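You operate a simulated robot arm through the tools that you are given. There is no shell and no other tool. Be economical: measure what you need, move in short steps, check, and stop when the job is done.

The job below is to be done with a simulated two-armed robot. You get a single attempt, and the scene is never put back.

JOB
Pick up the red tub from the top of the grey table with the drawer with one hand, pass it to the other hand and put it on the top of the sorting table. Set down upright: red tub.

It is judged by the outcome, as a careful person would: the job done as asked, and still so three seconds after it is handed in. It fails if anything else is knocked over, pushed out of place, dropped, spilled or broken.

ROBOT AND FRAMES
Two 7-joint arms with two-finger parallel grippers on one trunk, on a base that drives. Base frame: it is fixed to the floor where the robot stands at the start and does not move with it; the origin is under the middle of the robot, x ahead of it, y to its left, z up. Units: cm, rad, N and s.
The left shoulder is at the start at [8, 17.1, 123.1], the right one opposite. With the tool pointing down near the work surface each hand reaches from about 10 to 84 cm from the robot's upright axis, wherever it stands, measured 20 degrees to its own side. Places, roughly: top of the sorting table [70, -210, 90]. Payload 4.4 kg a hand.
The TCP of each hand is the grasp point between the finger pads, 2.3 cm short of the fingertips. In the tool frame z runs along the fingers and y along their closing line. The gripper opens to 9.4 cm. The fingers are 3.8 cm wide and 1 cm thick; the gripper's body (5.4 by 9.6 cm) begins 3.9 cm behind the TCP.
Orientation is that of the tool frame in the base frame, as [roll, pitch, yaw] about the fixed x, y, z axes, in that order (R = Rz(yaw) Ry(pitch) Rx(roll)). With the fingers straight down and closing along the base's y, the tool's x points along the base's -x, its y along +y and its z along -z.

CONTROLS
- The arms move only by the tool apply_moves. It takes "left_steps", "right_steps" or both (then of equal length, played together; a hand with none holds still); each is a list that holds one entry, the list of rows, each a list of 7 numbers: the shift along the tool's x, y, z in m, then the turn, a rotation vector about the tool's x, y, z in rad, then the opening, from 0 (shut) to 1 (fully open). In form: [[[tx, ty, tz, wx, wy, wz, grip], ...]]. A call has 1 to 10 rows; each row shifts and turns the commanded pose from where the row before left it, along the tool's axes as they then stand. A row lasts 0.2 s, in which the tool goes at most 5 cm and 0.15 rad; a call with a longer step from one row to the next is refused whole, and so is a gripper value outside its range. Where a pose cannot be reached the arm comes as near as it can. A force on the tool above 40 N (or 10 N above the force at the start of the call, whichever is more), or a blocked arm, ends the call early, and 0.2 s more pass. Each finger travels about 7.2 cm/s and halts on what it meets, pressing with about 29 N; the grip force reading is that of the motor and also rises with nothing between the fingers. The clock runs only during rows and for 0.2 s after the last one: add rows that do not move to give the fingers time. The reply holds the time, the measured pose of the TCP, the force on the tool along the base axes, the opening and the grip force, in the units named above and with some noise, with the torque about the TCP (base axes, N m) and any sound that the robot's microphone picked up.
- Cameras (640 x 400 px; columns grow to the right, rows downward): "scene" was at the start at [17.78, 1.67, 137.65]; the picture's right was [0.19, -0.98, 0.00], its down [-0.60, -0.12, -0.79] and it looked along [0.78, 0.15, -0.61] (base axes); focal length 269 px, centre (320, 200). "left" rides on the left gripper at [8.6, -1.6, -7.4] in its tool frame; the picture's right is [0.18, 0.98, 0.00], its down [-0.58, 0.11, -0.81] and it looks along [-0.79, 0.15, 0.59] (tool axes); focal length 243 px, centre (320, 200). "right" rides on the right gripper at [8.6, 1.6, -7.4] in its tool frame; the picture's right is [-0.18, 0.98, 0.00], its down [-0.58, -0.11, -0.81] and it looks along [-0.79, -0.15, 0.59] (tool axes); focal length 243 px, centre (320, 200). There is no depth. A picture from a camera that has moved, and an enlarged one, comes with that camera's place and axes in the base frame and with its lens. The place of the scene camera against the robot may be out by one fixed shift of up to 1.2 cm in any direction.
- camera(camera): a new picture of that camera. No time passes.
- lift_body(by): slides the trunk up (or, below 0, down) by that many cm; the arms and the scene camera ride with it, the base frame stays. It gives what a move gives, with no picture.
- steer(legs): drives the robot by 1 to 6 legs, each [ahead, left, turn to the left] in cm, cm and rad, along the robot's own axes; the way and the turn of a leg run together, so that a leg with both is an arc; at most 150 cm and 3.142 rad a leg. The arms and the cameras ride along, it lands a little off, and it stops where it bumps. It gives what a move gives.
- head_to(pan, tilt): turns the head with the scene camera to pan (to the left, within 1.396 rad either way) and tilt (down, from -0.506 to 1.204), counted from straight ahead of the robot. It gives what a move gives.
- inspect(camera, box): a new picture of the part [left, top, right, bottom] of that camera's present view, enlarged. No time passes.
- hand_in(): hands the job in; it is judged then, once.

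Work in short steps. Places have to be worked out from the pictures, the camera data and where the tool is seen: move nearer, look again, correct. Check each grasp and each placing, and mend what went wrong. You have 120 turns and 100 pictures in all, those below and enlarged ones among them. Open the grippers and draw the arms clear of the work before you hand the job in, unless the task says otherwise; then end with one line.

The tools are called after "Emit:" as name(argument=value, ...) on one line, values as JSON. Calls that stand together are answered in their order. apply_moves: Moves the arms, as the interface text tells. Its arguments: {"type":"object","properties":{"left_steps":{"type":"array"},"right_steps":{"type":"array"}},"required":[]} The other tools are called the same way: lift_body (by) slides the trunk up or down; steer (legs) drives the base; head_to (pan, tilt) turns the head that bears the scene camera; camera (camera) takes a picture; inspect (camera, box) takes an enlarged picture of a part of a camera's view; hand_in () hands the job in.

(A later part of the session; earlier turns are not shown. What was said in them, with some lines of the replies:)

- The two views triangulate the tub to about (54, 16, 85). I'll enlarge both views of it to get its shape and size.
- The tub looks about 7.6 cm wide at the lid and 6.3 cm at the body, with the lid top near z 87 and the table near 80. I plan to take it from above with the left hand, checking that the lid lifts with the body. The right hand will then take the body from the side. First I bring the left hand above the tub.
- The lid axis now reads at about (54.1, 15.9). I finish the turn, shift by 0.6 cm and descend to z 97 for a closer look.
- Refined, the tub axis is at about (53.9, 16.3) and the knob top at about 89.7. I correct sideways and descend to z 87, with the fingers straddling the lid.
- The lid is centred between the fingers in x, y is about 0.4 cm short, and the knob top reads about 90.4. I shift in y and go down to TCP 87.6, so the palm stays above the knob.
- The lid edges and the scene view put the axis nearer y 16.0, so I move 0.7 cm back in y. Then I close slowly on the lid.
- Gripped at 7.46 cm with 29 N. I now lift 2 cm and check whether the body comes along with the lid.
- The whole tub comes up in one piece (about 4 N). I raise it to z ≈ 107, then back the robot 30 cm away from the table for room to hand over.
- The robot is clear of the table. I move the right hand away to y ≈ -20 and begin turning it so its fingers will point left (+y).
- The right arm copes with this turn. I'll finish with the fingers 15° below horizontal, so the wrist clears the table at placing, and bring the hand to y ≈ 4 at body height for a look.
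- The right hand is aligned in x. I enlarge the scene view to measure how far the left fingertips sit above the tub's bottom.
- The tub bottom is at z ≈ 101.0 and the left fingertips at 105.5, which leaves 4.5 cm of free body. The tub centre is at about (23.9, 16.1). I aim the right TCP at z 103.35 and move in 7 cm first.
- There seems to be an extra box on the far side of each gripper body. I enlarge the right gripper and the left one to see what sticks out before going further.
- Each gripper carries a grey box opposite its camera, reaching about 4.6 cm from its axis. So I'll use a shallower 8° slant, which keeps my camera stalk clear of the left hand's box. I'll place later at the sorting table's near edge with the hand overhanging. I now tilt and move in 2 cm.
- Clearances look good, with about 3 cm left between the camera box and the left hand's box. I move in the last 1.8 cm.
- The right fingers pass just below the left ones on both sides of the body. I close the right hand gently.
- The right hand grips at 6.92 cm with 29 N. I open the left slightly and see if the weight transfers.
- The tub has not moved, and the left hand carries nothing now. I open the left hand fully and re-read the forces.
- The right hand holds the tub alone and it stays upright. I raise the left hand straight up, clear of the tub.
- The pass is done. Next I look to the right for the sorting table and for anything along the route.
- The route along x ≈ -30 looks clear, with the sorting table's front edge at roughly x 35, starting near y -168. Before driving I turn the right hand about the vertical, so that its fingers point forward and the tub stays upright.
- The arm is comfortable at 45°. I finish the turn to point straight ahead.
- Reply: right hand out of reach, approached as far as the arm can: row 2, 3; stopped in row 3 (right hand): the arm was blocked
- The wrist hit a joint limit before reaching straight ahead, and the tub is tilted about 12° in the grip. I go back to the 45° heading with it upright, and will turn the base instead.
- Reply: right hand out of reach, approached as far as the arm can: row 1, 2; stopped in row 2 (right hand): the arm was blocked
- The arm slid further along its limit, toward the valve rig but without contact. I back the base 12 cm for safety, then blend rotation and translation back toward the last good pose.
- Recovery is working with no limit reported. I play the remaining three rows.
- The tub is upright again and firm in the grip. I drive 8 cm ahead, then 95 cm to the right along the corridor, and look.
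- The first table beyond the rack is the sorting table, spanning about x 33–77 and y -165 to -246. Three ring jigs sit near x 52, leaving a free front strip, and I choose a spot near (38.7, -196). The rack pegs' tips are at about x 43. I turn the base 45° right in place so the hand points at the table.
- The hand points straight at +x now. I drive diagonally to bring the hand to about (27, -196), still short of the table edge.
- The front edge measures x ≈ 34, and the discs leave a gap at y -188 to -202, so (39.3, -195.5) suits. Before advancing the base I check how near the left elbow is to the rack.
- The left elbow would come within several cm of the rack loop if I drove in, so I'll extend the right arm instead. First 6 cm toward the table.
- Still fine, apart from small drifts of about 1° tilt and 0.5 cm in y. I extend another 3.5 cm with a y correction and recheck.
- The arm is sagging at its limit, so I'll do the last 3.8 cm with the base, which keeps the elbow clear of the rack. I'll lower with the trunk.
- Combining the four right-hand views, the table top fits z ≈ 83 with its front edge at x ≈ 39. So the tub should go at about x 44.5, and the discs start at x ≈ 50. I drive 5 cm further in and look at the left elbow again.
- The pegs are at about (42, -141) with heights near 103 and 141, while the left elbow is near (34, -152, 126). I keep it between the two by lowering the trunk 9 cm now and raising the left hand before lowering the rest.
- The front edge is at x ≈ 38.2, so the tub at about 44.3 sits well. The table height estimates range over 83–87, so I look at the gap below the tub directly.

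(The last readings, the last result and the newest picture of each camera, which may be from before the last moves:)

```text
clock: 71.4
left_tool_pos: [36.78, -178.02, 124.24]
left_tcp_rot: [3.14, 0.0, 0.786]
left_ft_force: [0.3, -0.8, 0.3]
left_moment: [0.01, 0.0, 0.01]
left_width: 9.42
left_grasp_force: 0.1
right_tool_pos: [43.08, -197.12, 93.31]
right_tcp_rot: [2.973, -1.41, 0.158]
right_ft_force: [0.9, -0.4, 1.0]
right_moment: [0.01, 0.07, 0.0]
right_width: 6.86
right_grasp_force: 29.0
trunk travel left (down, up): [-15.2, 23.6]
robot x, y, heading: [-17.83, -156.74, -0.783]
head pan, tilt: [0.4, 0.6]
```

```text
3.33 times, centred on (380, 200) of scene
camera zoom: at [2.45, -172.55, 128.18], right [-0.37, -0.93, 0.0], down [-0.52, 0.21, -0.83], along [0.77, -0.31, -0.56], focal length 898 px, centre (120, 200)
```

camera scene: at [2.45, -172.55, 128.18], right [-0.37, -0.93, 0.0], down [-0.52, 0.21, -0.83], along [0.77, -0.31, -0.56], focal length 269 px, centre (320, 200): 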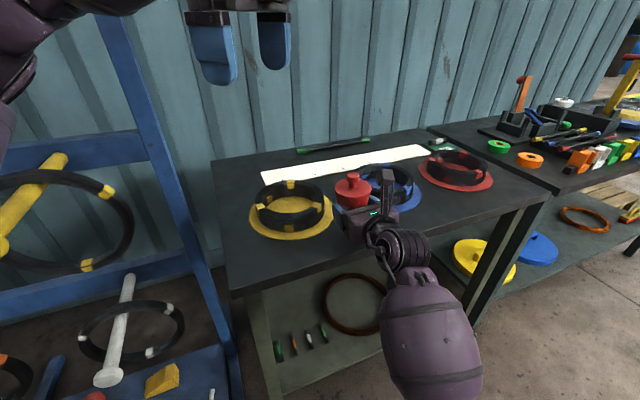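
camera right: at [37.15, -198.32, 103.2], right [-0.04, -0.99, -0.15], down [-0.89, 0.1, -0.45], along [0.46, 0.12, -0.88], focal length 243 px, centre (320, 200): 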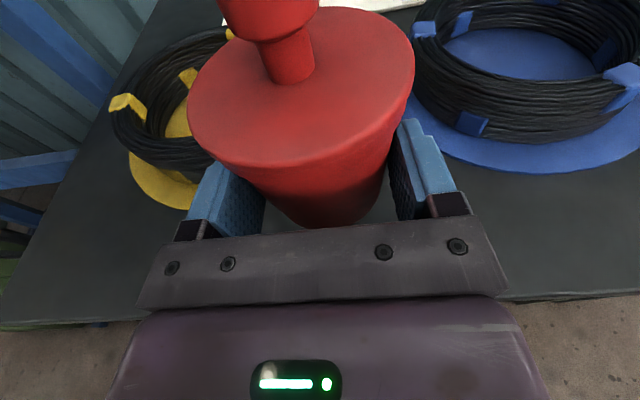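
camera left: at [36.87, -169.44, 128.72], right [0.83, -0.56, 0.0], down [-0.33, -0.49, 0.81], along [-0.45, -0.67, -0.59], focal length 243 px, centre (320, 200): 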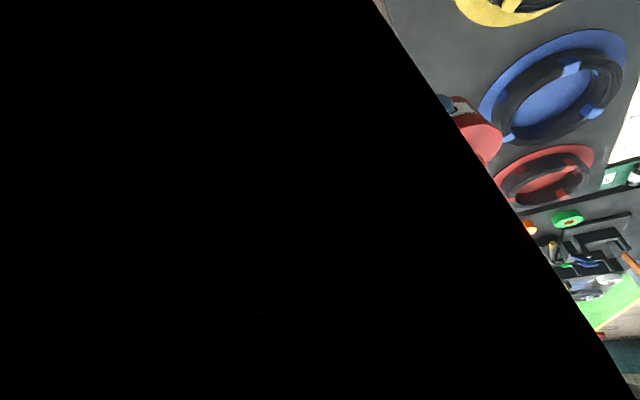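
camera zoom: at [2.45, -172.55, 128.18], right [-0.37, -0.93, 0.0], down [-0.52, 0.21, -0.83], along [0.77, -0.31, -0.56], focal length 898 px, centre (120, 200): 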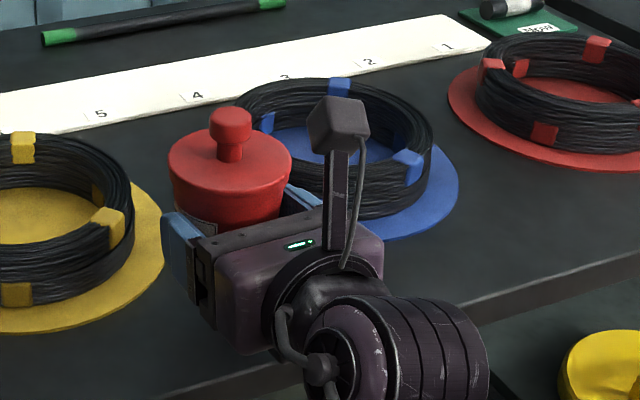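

The table top comes out at z ≈ 87, with the discs about 9.5 cm in radius around (55, -187) and (54.5, -213). I shift the base slightly to put the tub at about (43.3, -199), well between them with the hand's box off the edge.

Emit:
steer(legs=[[0.7, -2.1, 0]])

Emit:
lift_body(by=-2)

Emit:
inspect(camera="scene", box=[300, 140, 460, 260])

Emit:
camera(camera="right")

```text
clock: 72.3
left_tool_pos: [35.77, -179.95, 124.32]
left_tcp_rot: [-3.141, -0.001, 0.788]
left_ft_force: [-0.8, 0.6, 0.3]
left_moment: [0.01, 0.01, -0.01]
left_width: 9.42
left_grasp_force: 0.0
right_tool_pos: [42.15, -198.96, 93.36]
right_tcp_rot: [2.973, -1.41, 0.156]
right_ft_force: [-0.4, -0.4, 0.3]
right_moment: [0.03, 0.03, -0.01]
right_width: 6.85
right_grasp_force: 29.1
trunk travel left (down, up): [-15.2, 23.6]
robot x, y, heading: [-19.36, -158.76, -0.781]
head pan, tilt: [0.4, 0.6]
```

```text
clock: 73.0
left_tool_pos: [35.66, -179.77, 122.38]
left_tcp_rot: [3.14, -0.001, 0.789]
left_ft_force: [-0.6, 0.2, 0.4]
left_moment: [-0.02, -0.05, -0.01]
left_width: 9.36
left_grasp_force: 0.0
right_tool_pos: [42.1, -198.91, 91.64]
right_tcp_rot: [2.956, -1.412, 0.175]
right_ft_force: [0.1, 0.2, 0.2]
right_moment: [0.0, 0.09, 0.0]
right_width: 6.85
right_grasp_force: 29.1
trunk travel left (down, up): [-13.2, 25.6]
robot x, y, heading: [-18.71, -159.07, -0.784]
head pan, tilt: [0.4, 0.6]
```

```text
3.33 times, centred on (380, 200) of scene
camera zoom: at [2.76, -175.85, 125.87], right [-0.37, -0.93, 0.0], down [-0.52, 0.21, -0.83], along [0.77, -0.31, -0.56], focal length 898 px, centre (120, 200)
```

zoom: 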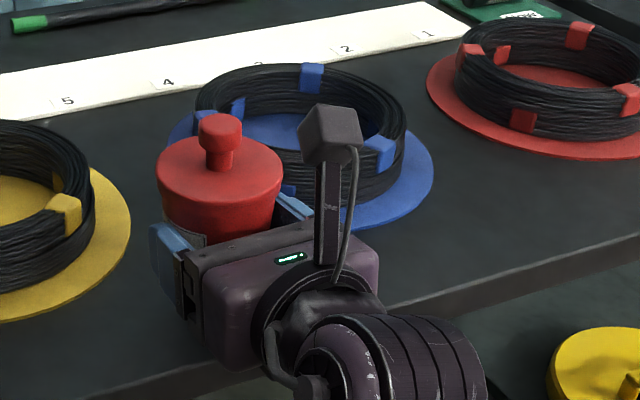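

```text
33 pictures are left
camera right: at [36.11, -200.19, 101.37], right [-0.04, -0.99, -0.15], down [-0.89, 0.1, -0.45], along [0.46, 0.12, -0.88], focal length 243 px, centre (320, 200)
```

right: 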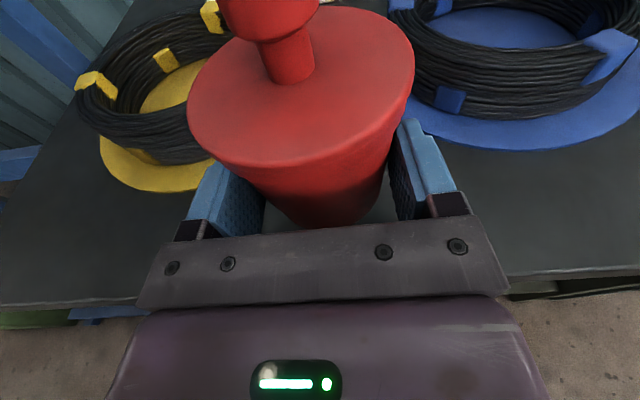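

About 2 cm of gap remains by estimate. I lower by 1 cm, then in half-centimetre steps while watching the force.

Emit:
lift_body(by=-1)

Emit:
lift_body(by=-0.5)

Emit:
inspect(camera="scene", box=[300, 140, 460, 260])

```text
clock: 73.6
left_tool_pos: [35.59, -179.88, 121.35]
left_tcp_rot: [3.141, 0.001, 0.787]
left_ft_force: [0.3, 0.3, 0.9]
left_moment: [0.0, -0.04, 0.0]
left_width: 9.4
left_grasp_force: 0.0
right_tool_pos: [42.08, -198.92, 90.55]
right_tcp_rot: [2.96, -1.413, 0.169]
right_ft_force: [0.4, 0.8, 0.2]
right_moment: [-0.01, 0.06, -0.01]
right_width: 6.85
right_grasp_force: 28.8
trunk travel left (down, up): [-12.2, 26.6]
robot x, y, heading: [-19.14, -158.51, -0.784]
head pan, tilt: [0.4, 0.6]
```

```text
clock: 74.1
left_tool_pos: [35.7, -179.84, 120.85]
left_tcp_rot: [3.14, 0.0, 0.789]
left_ft_force: [-0.5, 0.8, -1.2]
left_moment: [-0.04, 0.0, 0.01]
left_width: 9.39
left_grasp_force: 0.1
right_tool_pos: [42.15, -198.92, 90.01]
right_tcp_rot: [2.969, -1.412, 0.163]
right_ft_force: [-0.6, -0.4, 0.9]
right_moment: [0.02, 0.08, -0.02]
right_width: 6.88
right_grasp_force: 29.1
trunk travel left (down, up): [-11.7, 27.1]
robot x, y, heading: [-18.76, -158.51, -0.782]
head pan, tilt: [0.4, 0.6]
```

```text
3.33 times, centred on (380, 200) of scene
camera zoom: at [3.96, -177.02, 123.97], right [-0.37, -0.93, 0.0], down [-0.52, 0.21, -0.83], along [0.77, -0.31, -0.56], focal length 898 px, centre (120, 200)
```

zoom: 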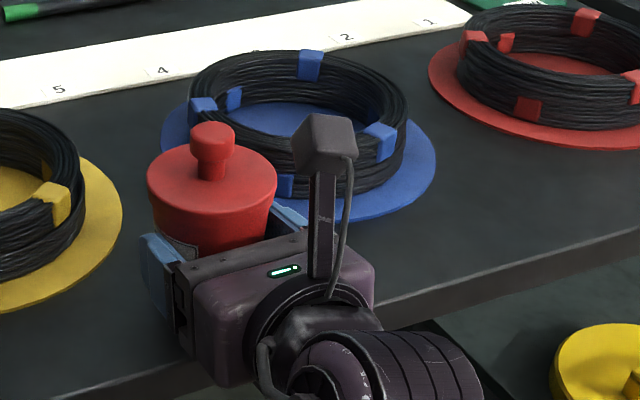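

No contact yet, with the bottom near 87.7. I continue in 0.4 cm steps.

Emit:
lift_body(by=-0.4)

Emit:
lift_body(by=-0.4)

Emit:
camera(camera="right")

```text
clock: 74.6
left_tool_pos: [35.79, -179.93, 120.4]
left_tcp_rot: [-3.141, 0.0, 0.789]
left_ft_force: [-0.6, 0.7, 0.0]
left_moment: [0.01, 0.01, 0.01]
left_width: 9.4
left_grasp_force: 0.1
right_tool_pos: [41.91, -199.42, 89.1]
right_tcp_rot: [2.94, -1.403, 0.185]
right_ft_force: [-0.6, -0.1, -0.6]
right_moment: [0.01, 0.03, 0.0]
right_width: 6.85
right_grasp_force: 28.9
trunk travel left (down, up): [-11.3, 27.5]
robot x, y, heading: [-18.86, -158.69, -0.78]
head pan, tilt: [0.4, 0.6]
```

```text
clock: 75.2
left_tool_pos: [35.71, -179.7, 120.08]
left_tcp_rot: [3.138, 0.0, 0.79]
left_ft_force: [-0.1, 0.0, 0.5]
left_moment: [0.0, 0.0, -0.02]
left_width: 9.41
left_grasp_force: 0.1
right_tool_pos: [41.7, -199.92, 88.65]
right_tcp_rot: [2.876, -1.399, 0.244]
right_ft_force: [-1.1, 3.8, 7.8]
right_moment: [0.17, -0.46, 0.19]
right_width: 6.79
right_grasp_force: 29.2
trunk travel left (down, up): [-10.9, 27.9]
robot x, y, heading: [-18.78, -158.91, -0.783]
head pan, tilt: [0.4, 0.6]
```

```text
31 pictures are left
camera right: at [35.91, -200.95, 98.47], right [-0.05, -0.99, -0.14], down [-0.89, 0.1, -0.44], along [0.45, 0.1, -0.89], focal length 243 px, centre (320, 200)
```

right: 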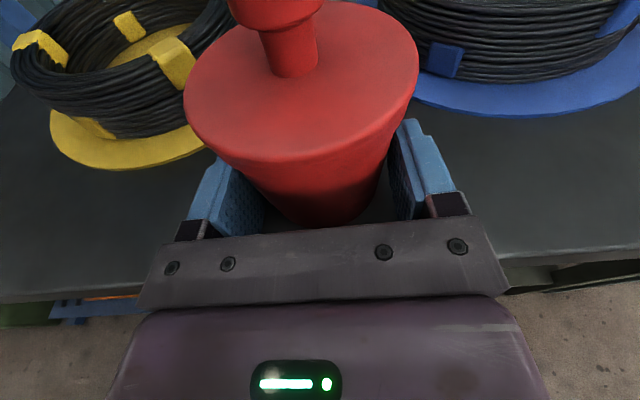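

The tub touched down (force 7.8 N up), with a small tilt of about 2.6° in roll. I check it in the scene view before releasing.

Emit:
inspect(camera="scene", box=[290, 150, 450, 270])

```text
3.33 times, centred on (370, 210) of scene
camera zoom: at [4.5, -177.54, 123.01], right [-0.37, -0.93, 0.0], down [-0.52, 0.21, -0.83], along [0.77, -0.31, -0.56], focal length 898 px, centre (153, 167)
```

zoom: 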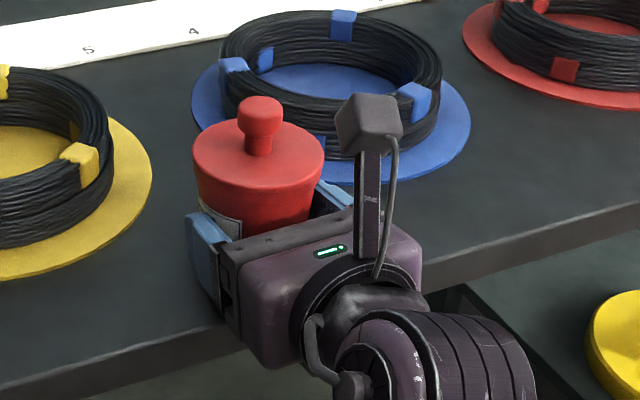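

It looks upright on the table with clear space around it. I open the right hand slowly so it settles.

Emit:
apply_moves(right_steps=[[[0, 0, 0, 0, 0, 0, 0.72], [0, 0, 0, 0, 0, 0, 0.75], [0, 0, 0, 0, 0, 0, 0.78], [0, 0, 0, 0, 0, 0, 0.82], [0, 0, 0, 0, 0, 0, 0.82]]])

Emit:
inspect(camera="scene", box=[290, 150, 450, 270])

Emit:
camera(camera="right")

```text
clock: 76.4
left_tool_pos: [35.77, -179.91, 119.97]
left_tcp_rot: [-3.142, -0.001, 0.787]
left_ft_force: [0.8, -0.6, 0.9]
left_moment: [-0.01, 0.0, -0.03]
left_width: 9.4
left_grasp_force: 0.0
right_tool_pos: [41.91, -200.21, 88.62]
right_tcp_rot: [2.888, -1.397, 0.232]
right_ft_force: [0.8, -0.6, 0.4]
right_moment: [-0.03, -0.02, 0.02]
right_width: 7.72
right_grasp_force: 0.0
trunk travel left (down, up): [-10.9, 27.9]
robot x, y, heading: [-19.18, -158.78, -0.783]
head pan, tilt: [0.4, 0.6]
```

```text
3.33 times, centred on (370, 210) of scene
camera zoom: at [4.59, -177.64, 122.95], right [-0.37, -0.93, 0.0], down [-0.52, 0.21, -0.83], along [0.77, -0.31, -0.56], focal length 898 px, centre (153, 167)
```

zoom: 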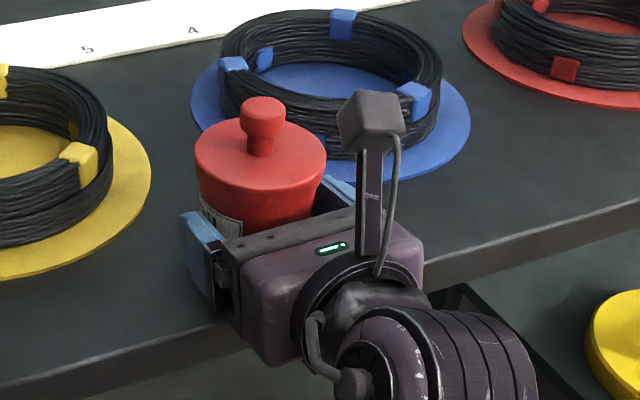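

```text
28 pictures are left
camera right: at [36.01, -201.17, 98.48], right [-0.05, -0.99, -0.14], down [-0.89, 0.11, -0.44], along [0.45, 0.1, -0.89], focal length 243 px, centre (320, 200)
```

right: 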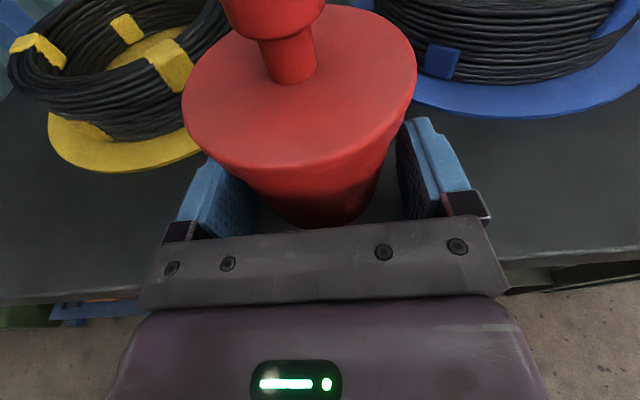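

The tub sits level and free. I open fully and check the clearance on both sides.

Emit:
apply_moves(right_steps=[[[0, 0, 0, 0, 0, 0, 0.9], [0, 0, 0, 0, 0, 0, 1], [0, 0, 0, 0, 0, 0, 1], [0, 0, 0, 0, 0, 0, 1]]])

Emit:
camera(camera="right")

```text
clock: 77.4
left_tool_pos: [35.69, -179.96, 119.95]
left_tcp_rot: [-3.14, 0.001, 0.79]
left_ft_force: [0.5, -0.2, 0.1]
left_moment: [0.03, 0.0, -0.01]
left_width: 9.36
left_grasp_force: 0.1
right_tool_pos: [41.86, -200.1, 88.4]
right_tcp_rot: [2.897, -1.398, 0.219]
right_ft_force: [0.1, -0.1, -0.4]
right_moment: [-0.04, 0.0, 0.03]
right_width: 9.41
right_grasp_force: 0.0
trunk travel left (down, up): [-10.9, 27.9]
robot x, y, heading: [-19.05, -158.37, -0.782]
head pan, tilt: [0.4, 0.6]
```

```text
27 pictures are left
camera right: at [35.98, -201.2, 98.38], right [-0.05, -0.99, -0.14], down [-0.89, 0.11, -0.44], along [0.45, 0.1, -0.89], focal length 243 px, centre (320, 200)
```

right: 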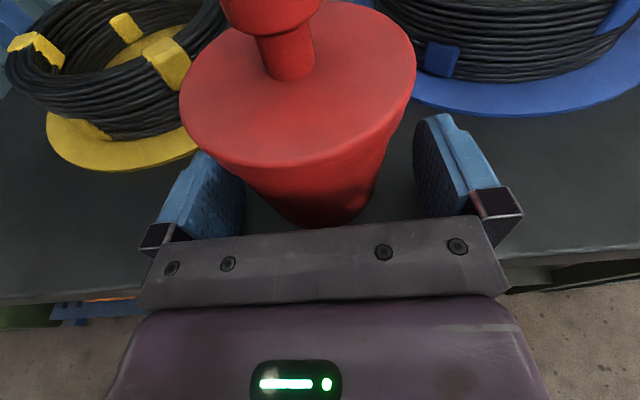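

There is clear space on both sides of the body. I back the base straight away from the table along -x by 5 cm, then check.

Emit:
steer(legs=[[-3.6, -3.5, 0]])

Emit:
camera(camera="right")

```text
clock: 78.3
left_tool_pos: [30.69, -179.92, 119.96]
left_tcp_rot: [-3.141, 0.0, 0.789]
left_ft_force: [0.1, 0.3, 0.5]
left_moment: [0.01, 0.0, -0.02]
left_width: 9.39
left_grasp_force: 0.0
right_tool_pos: [36.77, -200.15, 88.46]
right_tcp_rot: [2.898, -1.397, 0.221]
right_ft_force: [-0.8, -0.3, -0.1]
right_moment: [-0.01, -0.01, 0.03]
right_width: 9.39
right_grasp_force: 0.1
trunk travel left (down, up): [-10.9, 27.9]
robot x, y, heading: [-23.95, -159.07, -0.778]
head pan, tilt: [0.4, 0.6]
```

```text
26 pictures are left
camera right: at [30.95, -201.12, 98.37], right [-0.05, -0.99, -0.14], down [-0.89, 0.11, -0.44], along [0.45, 0.1, -0.89], focal length 243 px, centre (320, 200)
```

right: 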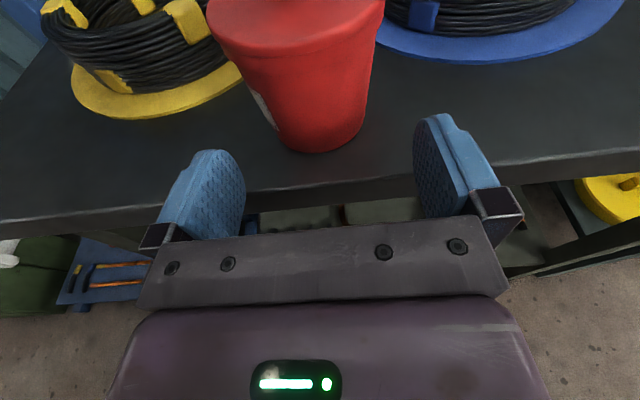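

The hand has come off cleanly and the tub stands still. I back off another 18 cm and take a final look.

Emit:
steer(legs=[[-12.8, -12.6, 0]])

Emit:
camera(camera="scene")

Emit:
inspect(camera="scene", box=[280, 120, 440, 240])

```text
clock: 80.1
left_tool_pos: [13.09, -179.56, 120.03]
left_tcp_rot: [-3.141, 0.001, 0.787]
left_ft_force: [0.4, 0.6, -0.5]
left_moment: [0.0, 0.01, 0.0]
left_width: 9.39
left_grasp_force: 0.0
right_tool_pos: [19.0, -199.99, 88.43]
right_tcp_rot: [2.88, -1.396, 0.235]
right_ft_force: [0.3, 0.6, 0.1]
right_moment: [0.0, -0.01, 0.01]
right_width: 9.42
right_grasp_force: 0.2
trunk travel left (down, up): [-10.9, 27.9]
robot x, y, heading: [-41.48, -158.17, -0.786]
head pan, tilt: [0.4, 0.6]
```

```text
25 pictures are left
camera scene: at [-18.13, -177.28, 122.96], right [-0.37, -0.93, 0.0], down [-0.52, 0.21, -0.83], along [0.77, -0.31, -0.56], focal length 269 px, centre (320, 200)
```

scene: 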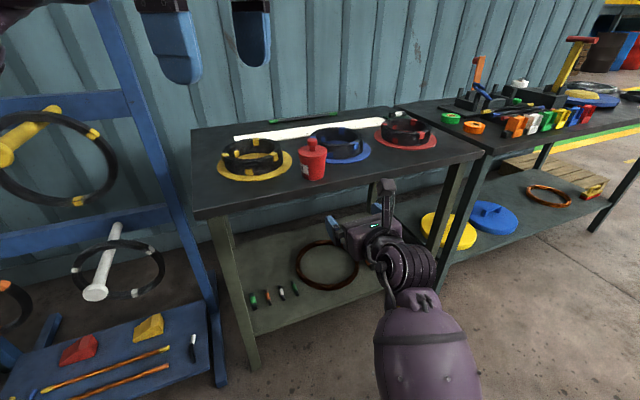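

```text
3.33 times, centred on (360, 180) of scene
camera zoom: at [-18.13, -177.28, 122.96], right [-0.37, -0.93, 0.0], down [-0.52, 0.21, -0.83], along [0.77, -0.31, -0.56], focal length 898 px, centre (187, 267)
```

zoom: 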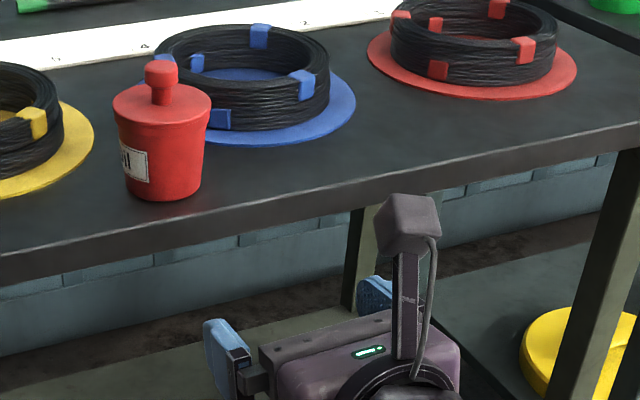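

The tub stands upright on the sorting table, clear of the discs and the edge. Nothing else has been disturbed, both grippers are open and the arms are clear, so I hand in.

Emit:
hand_in()

```text
The job is handed in.
```

The red tub was picked up with the left hand, passed to the right hand and set down upright on the sorting table, close to its front edge; nothing else was moved.
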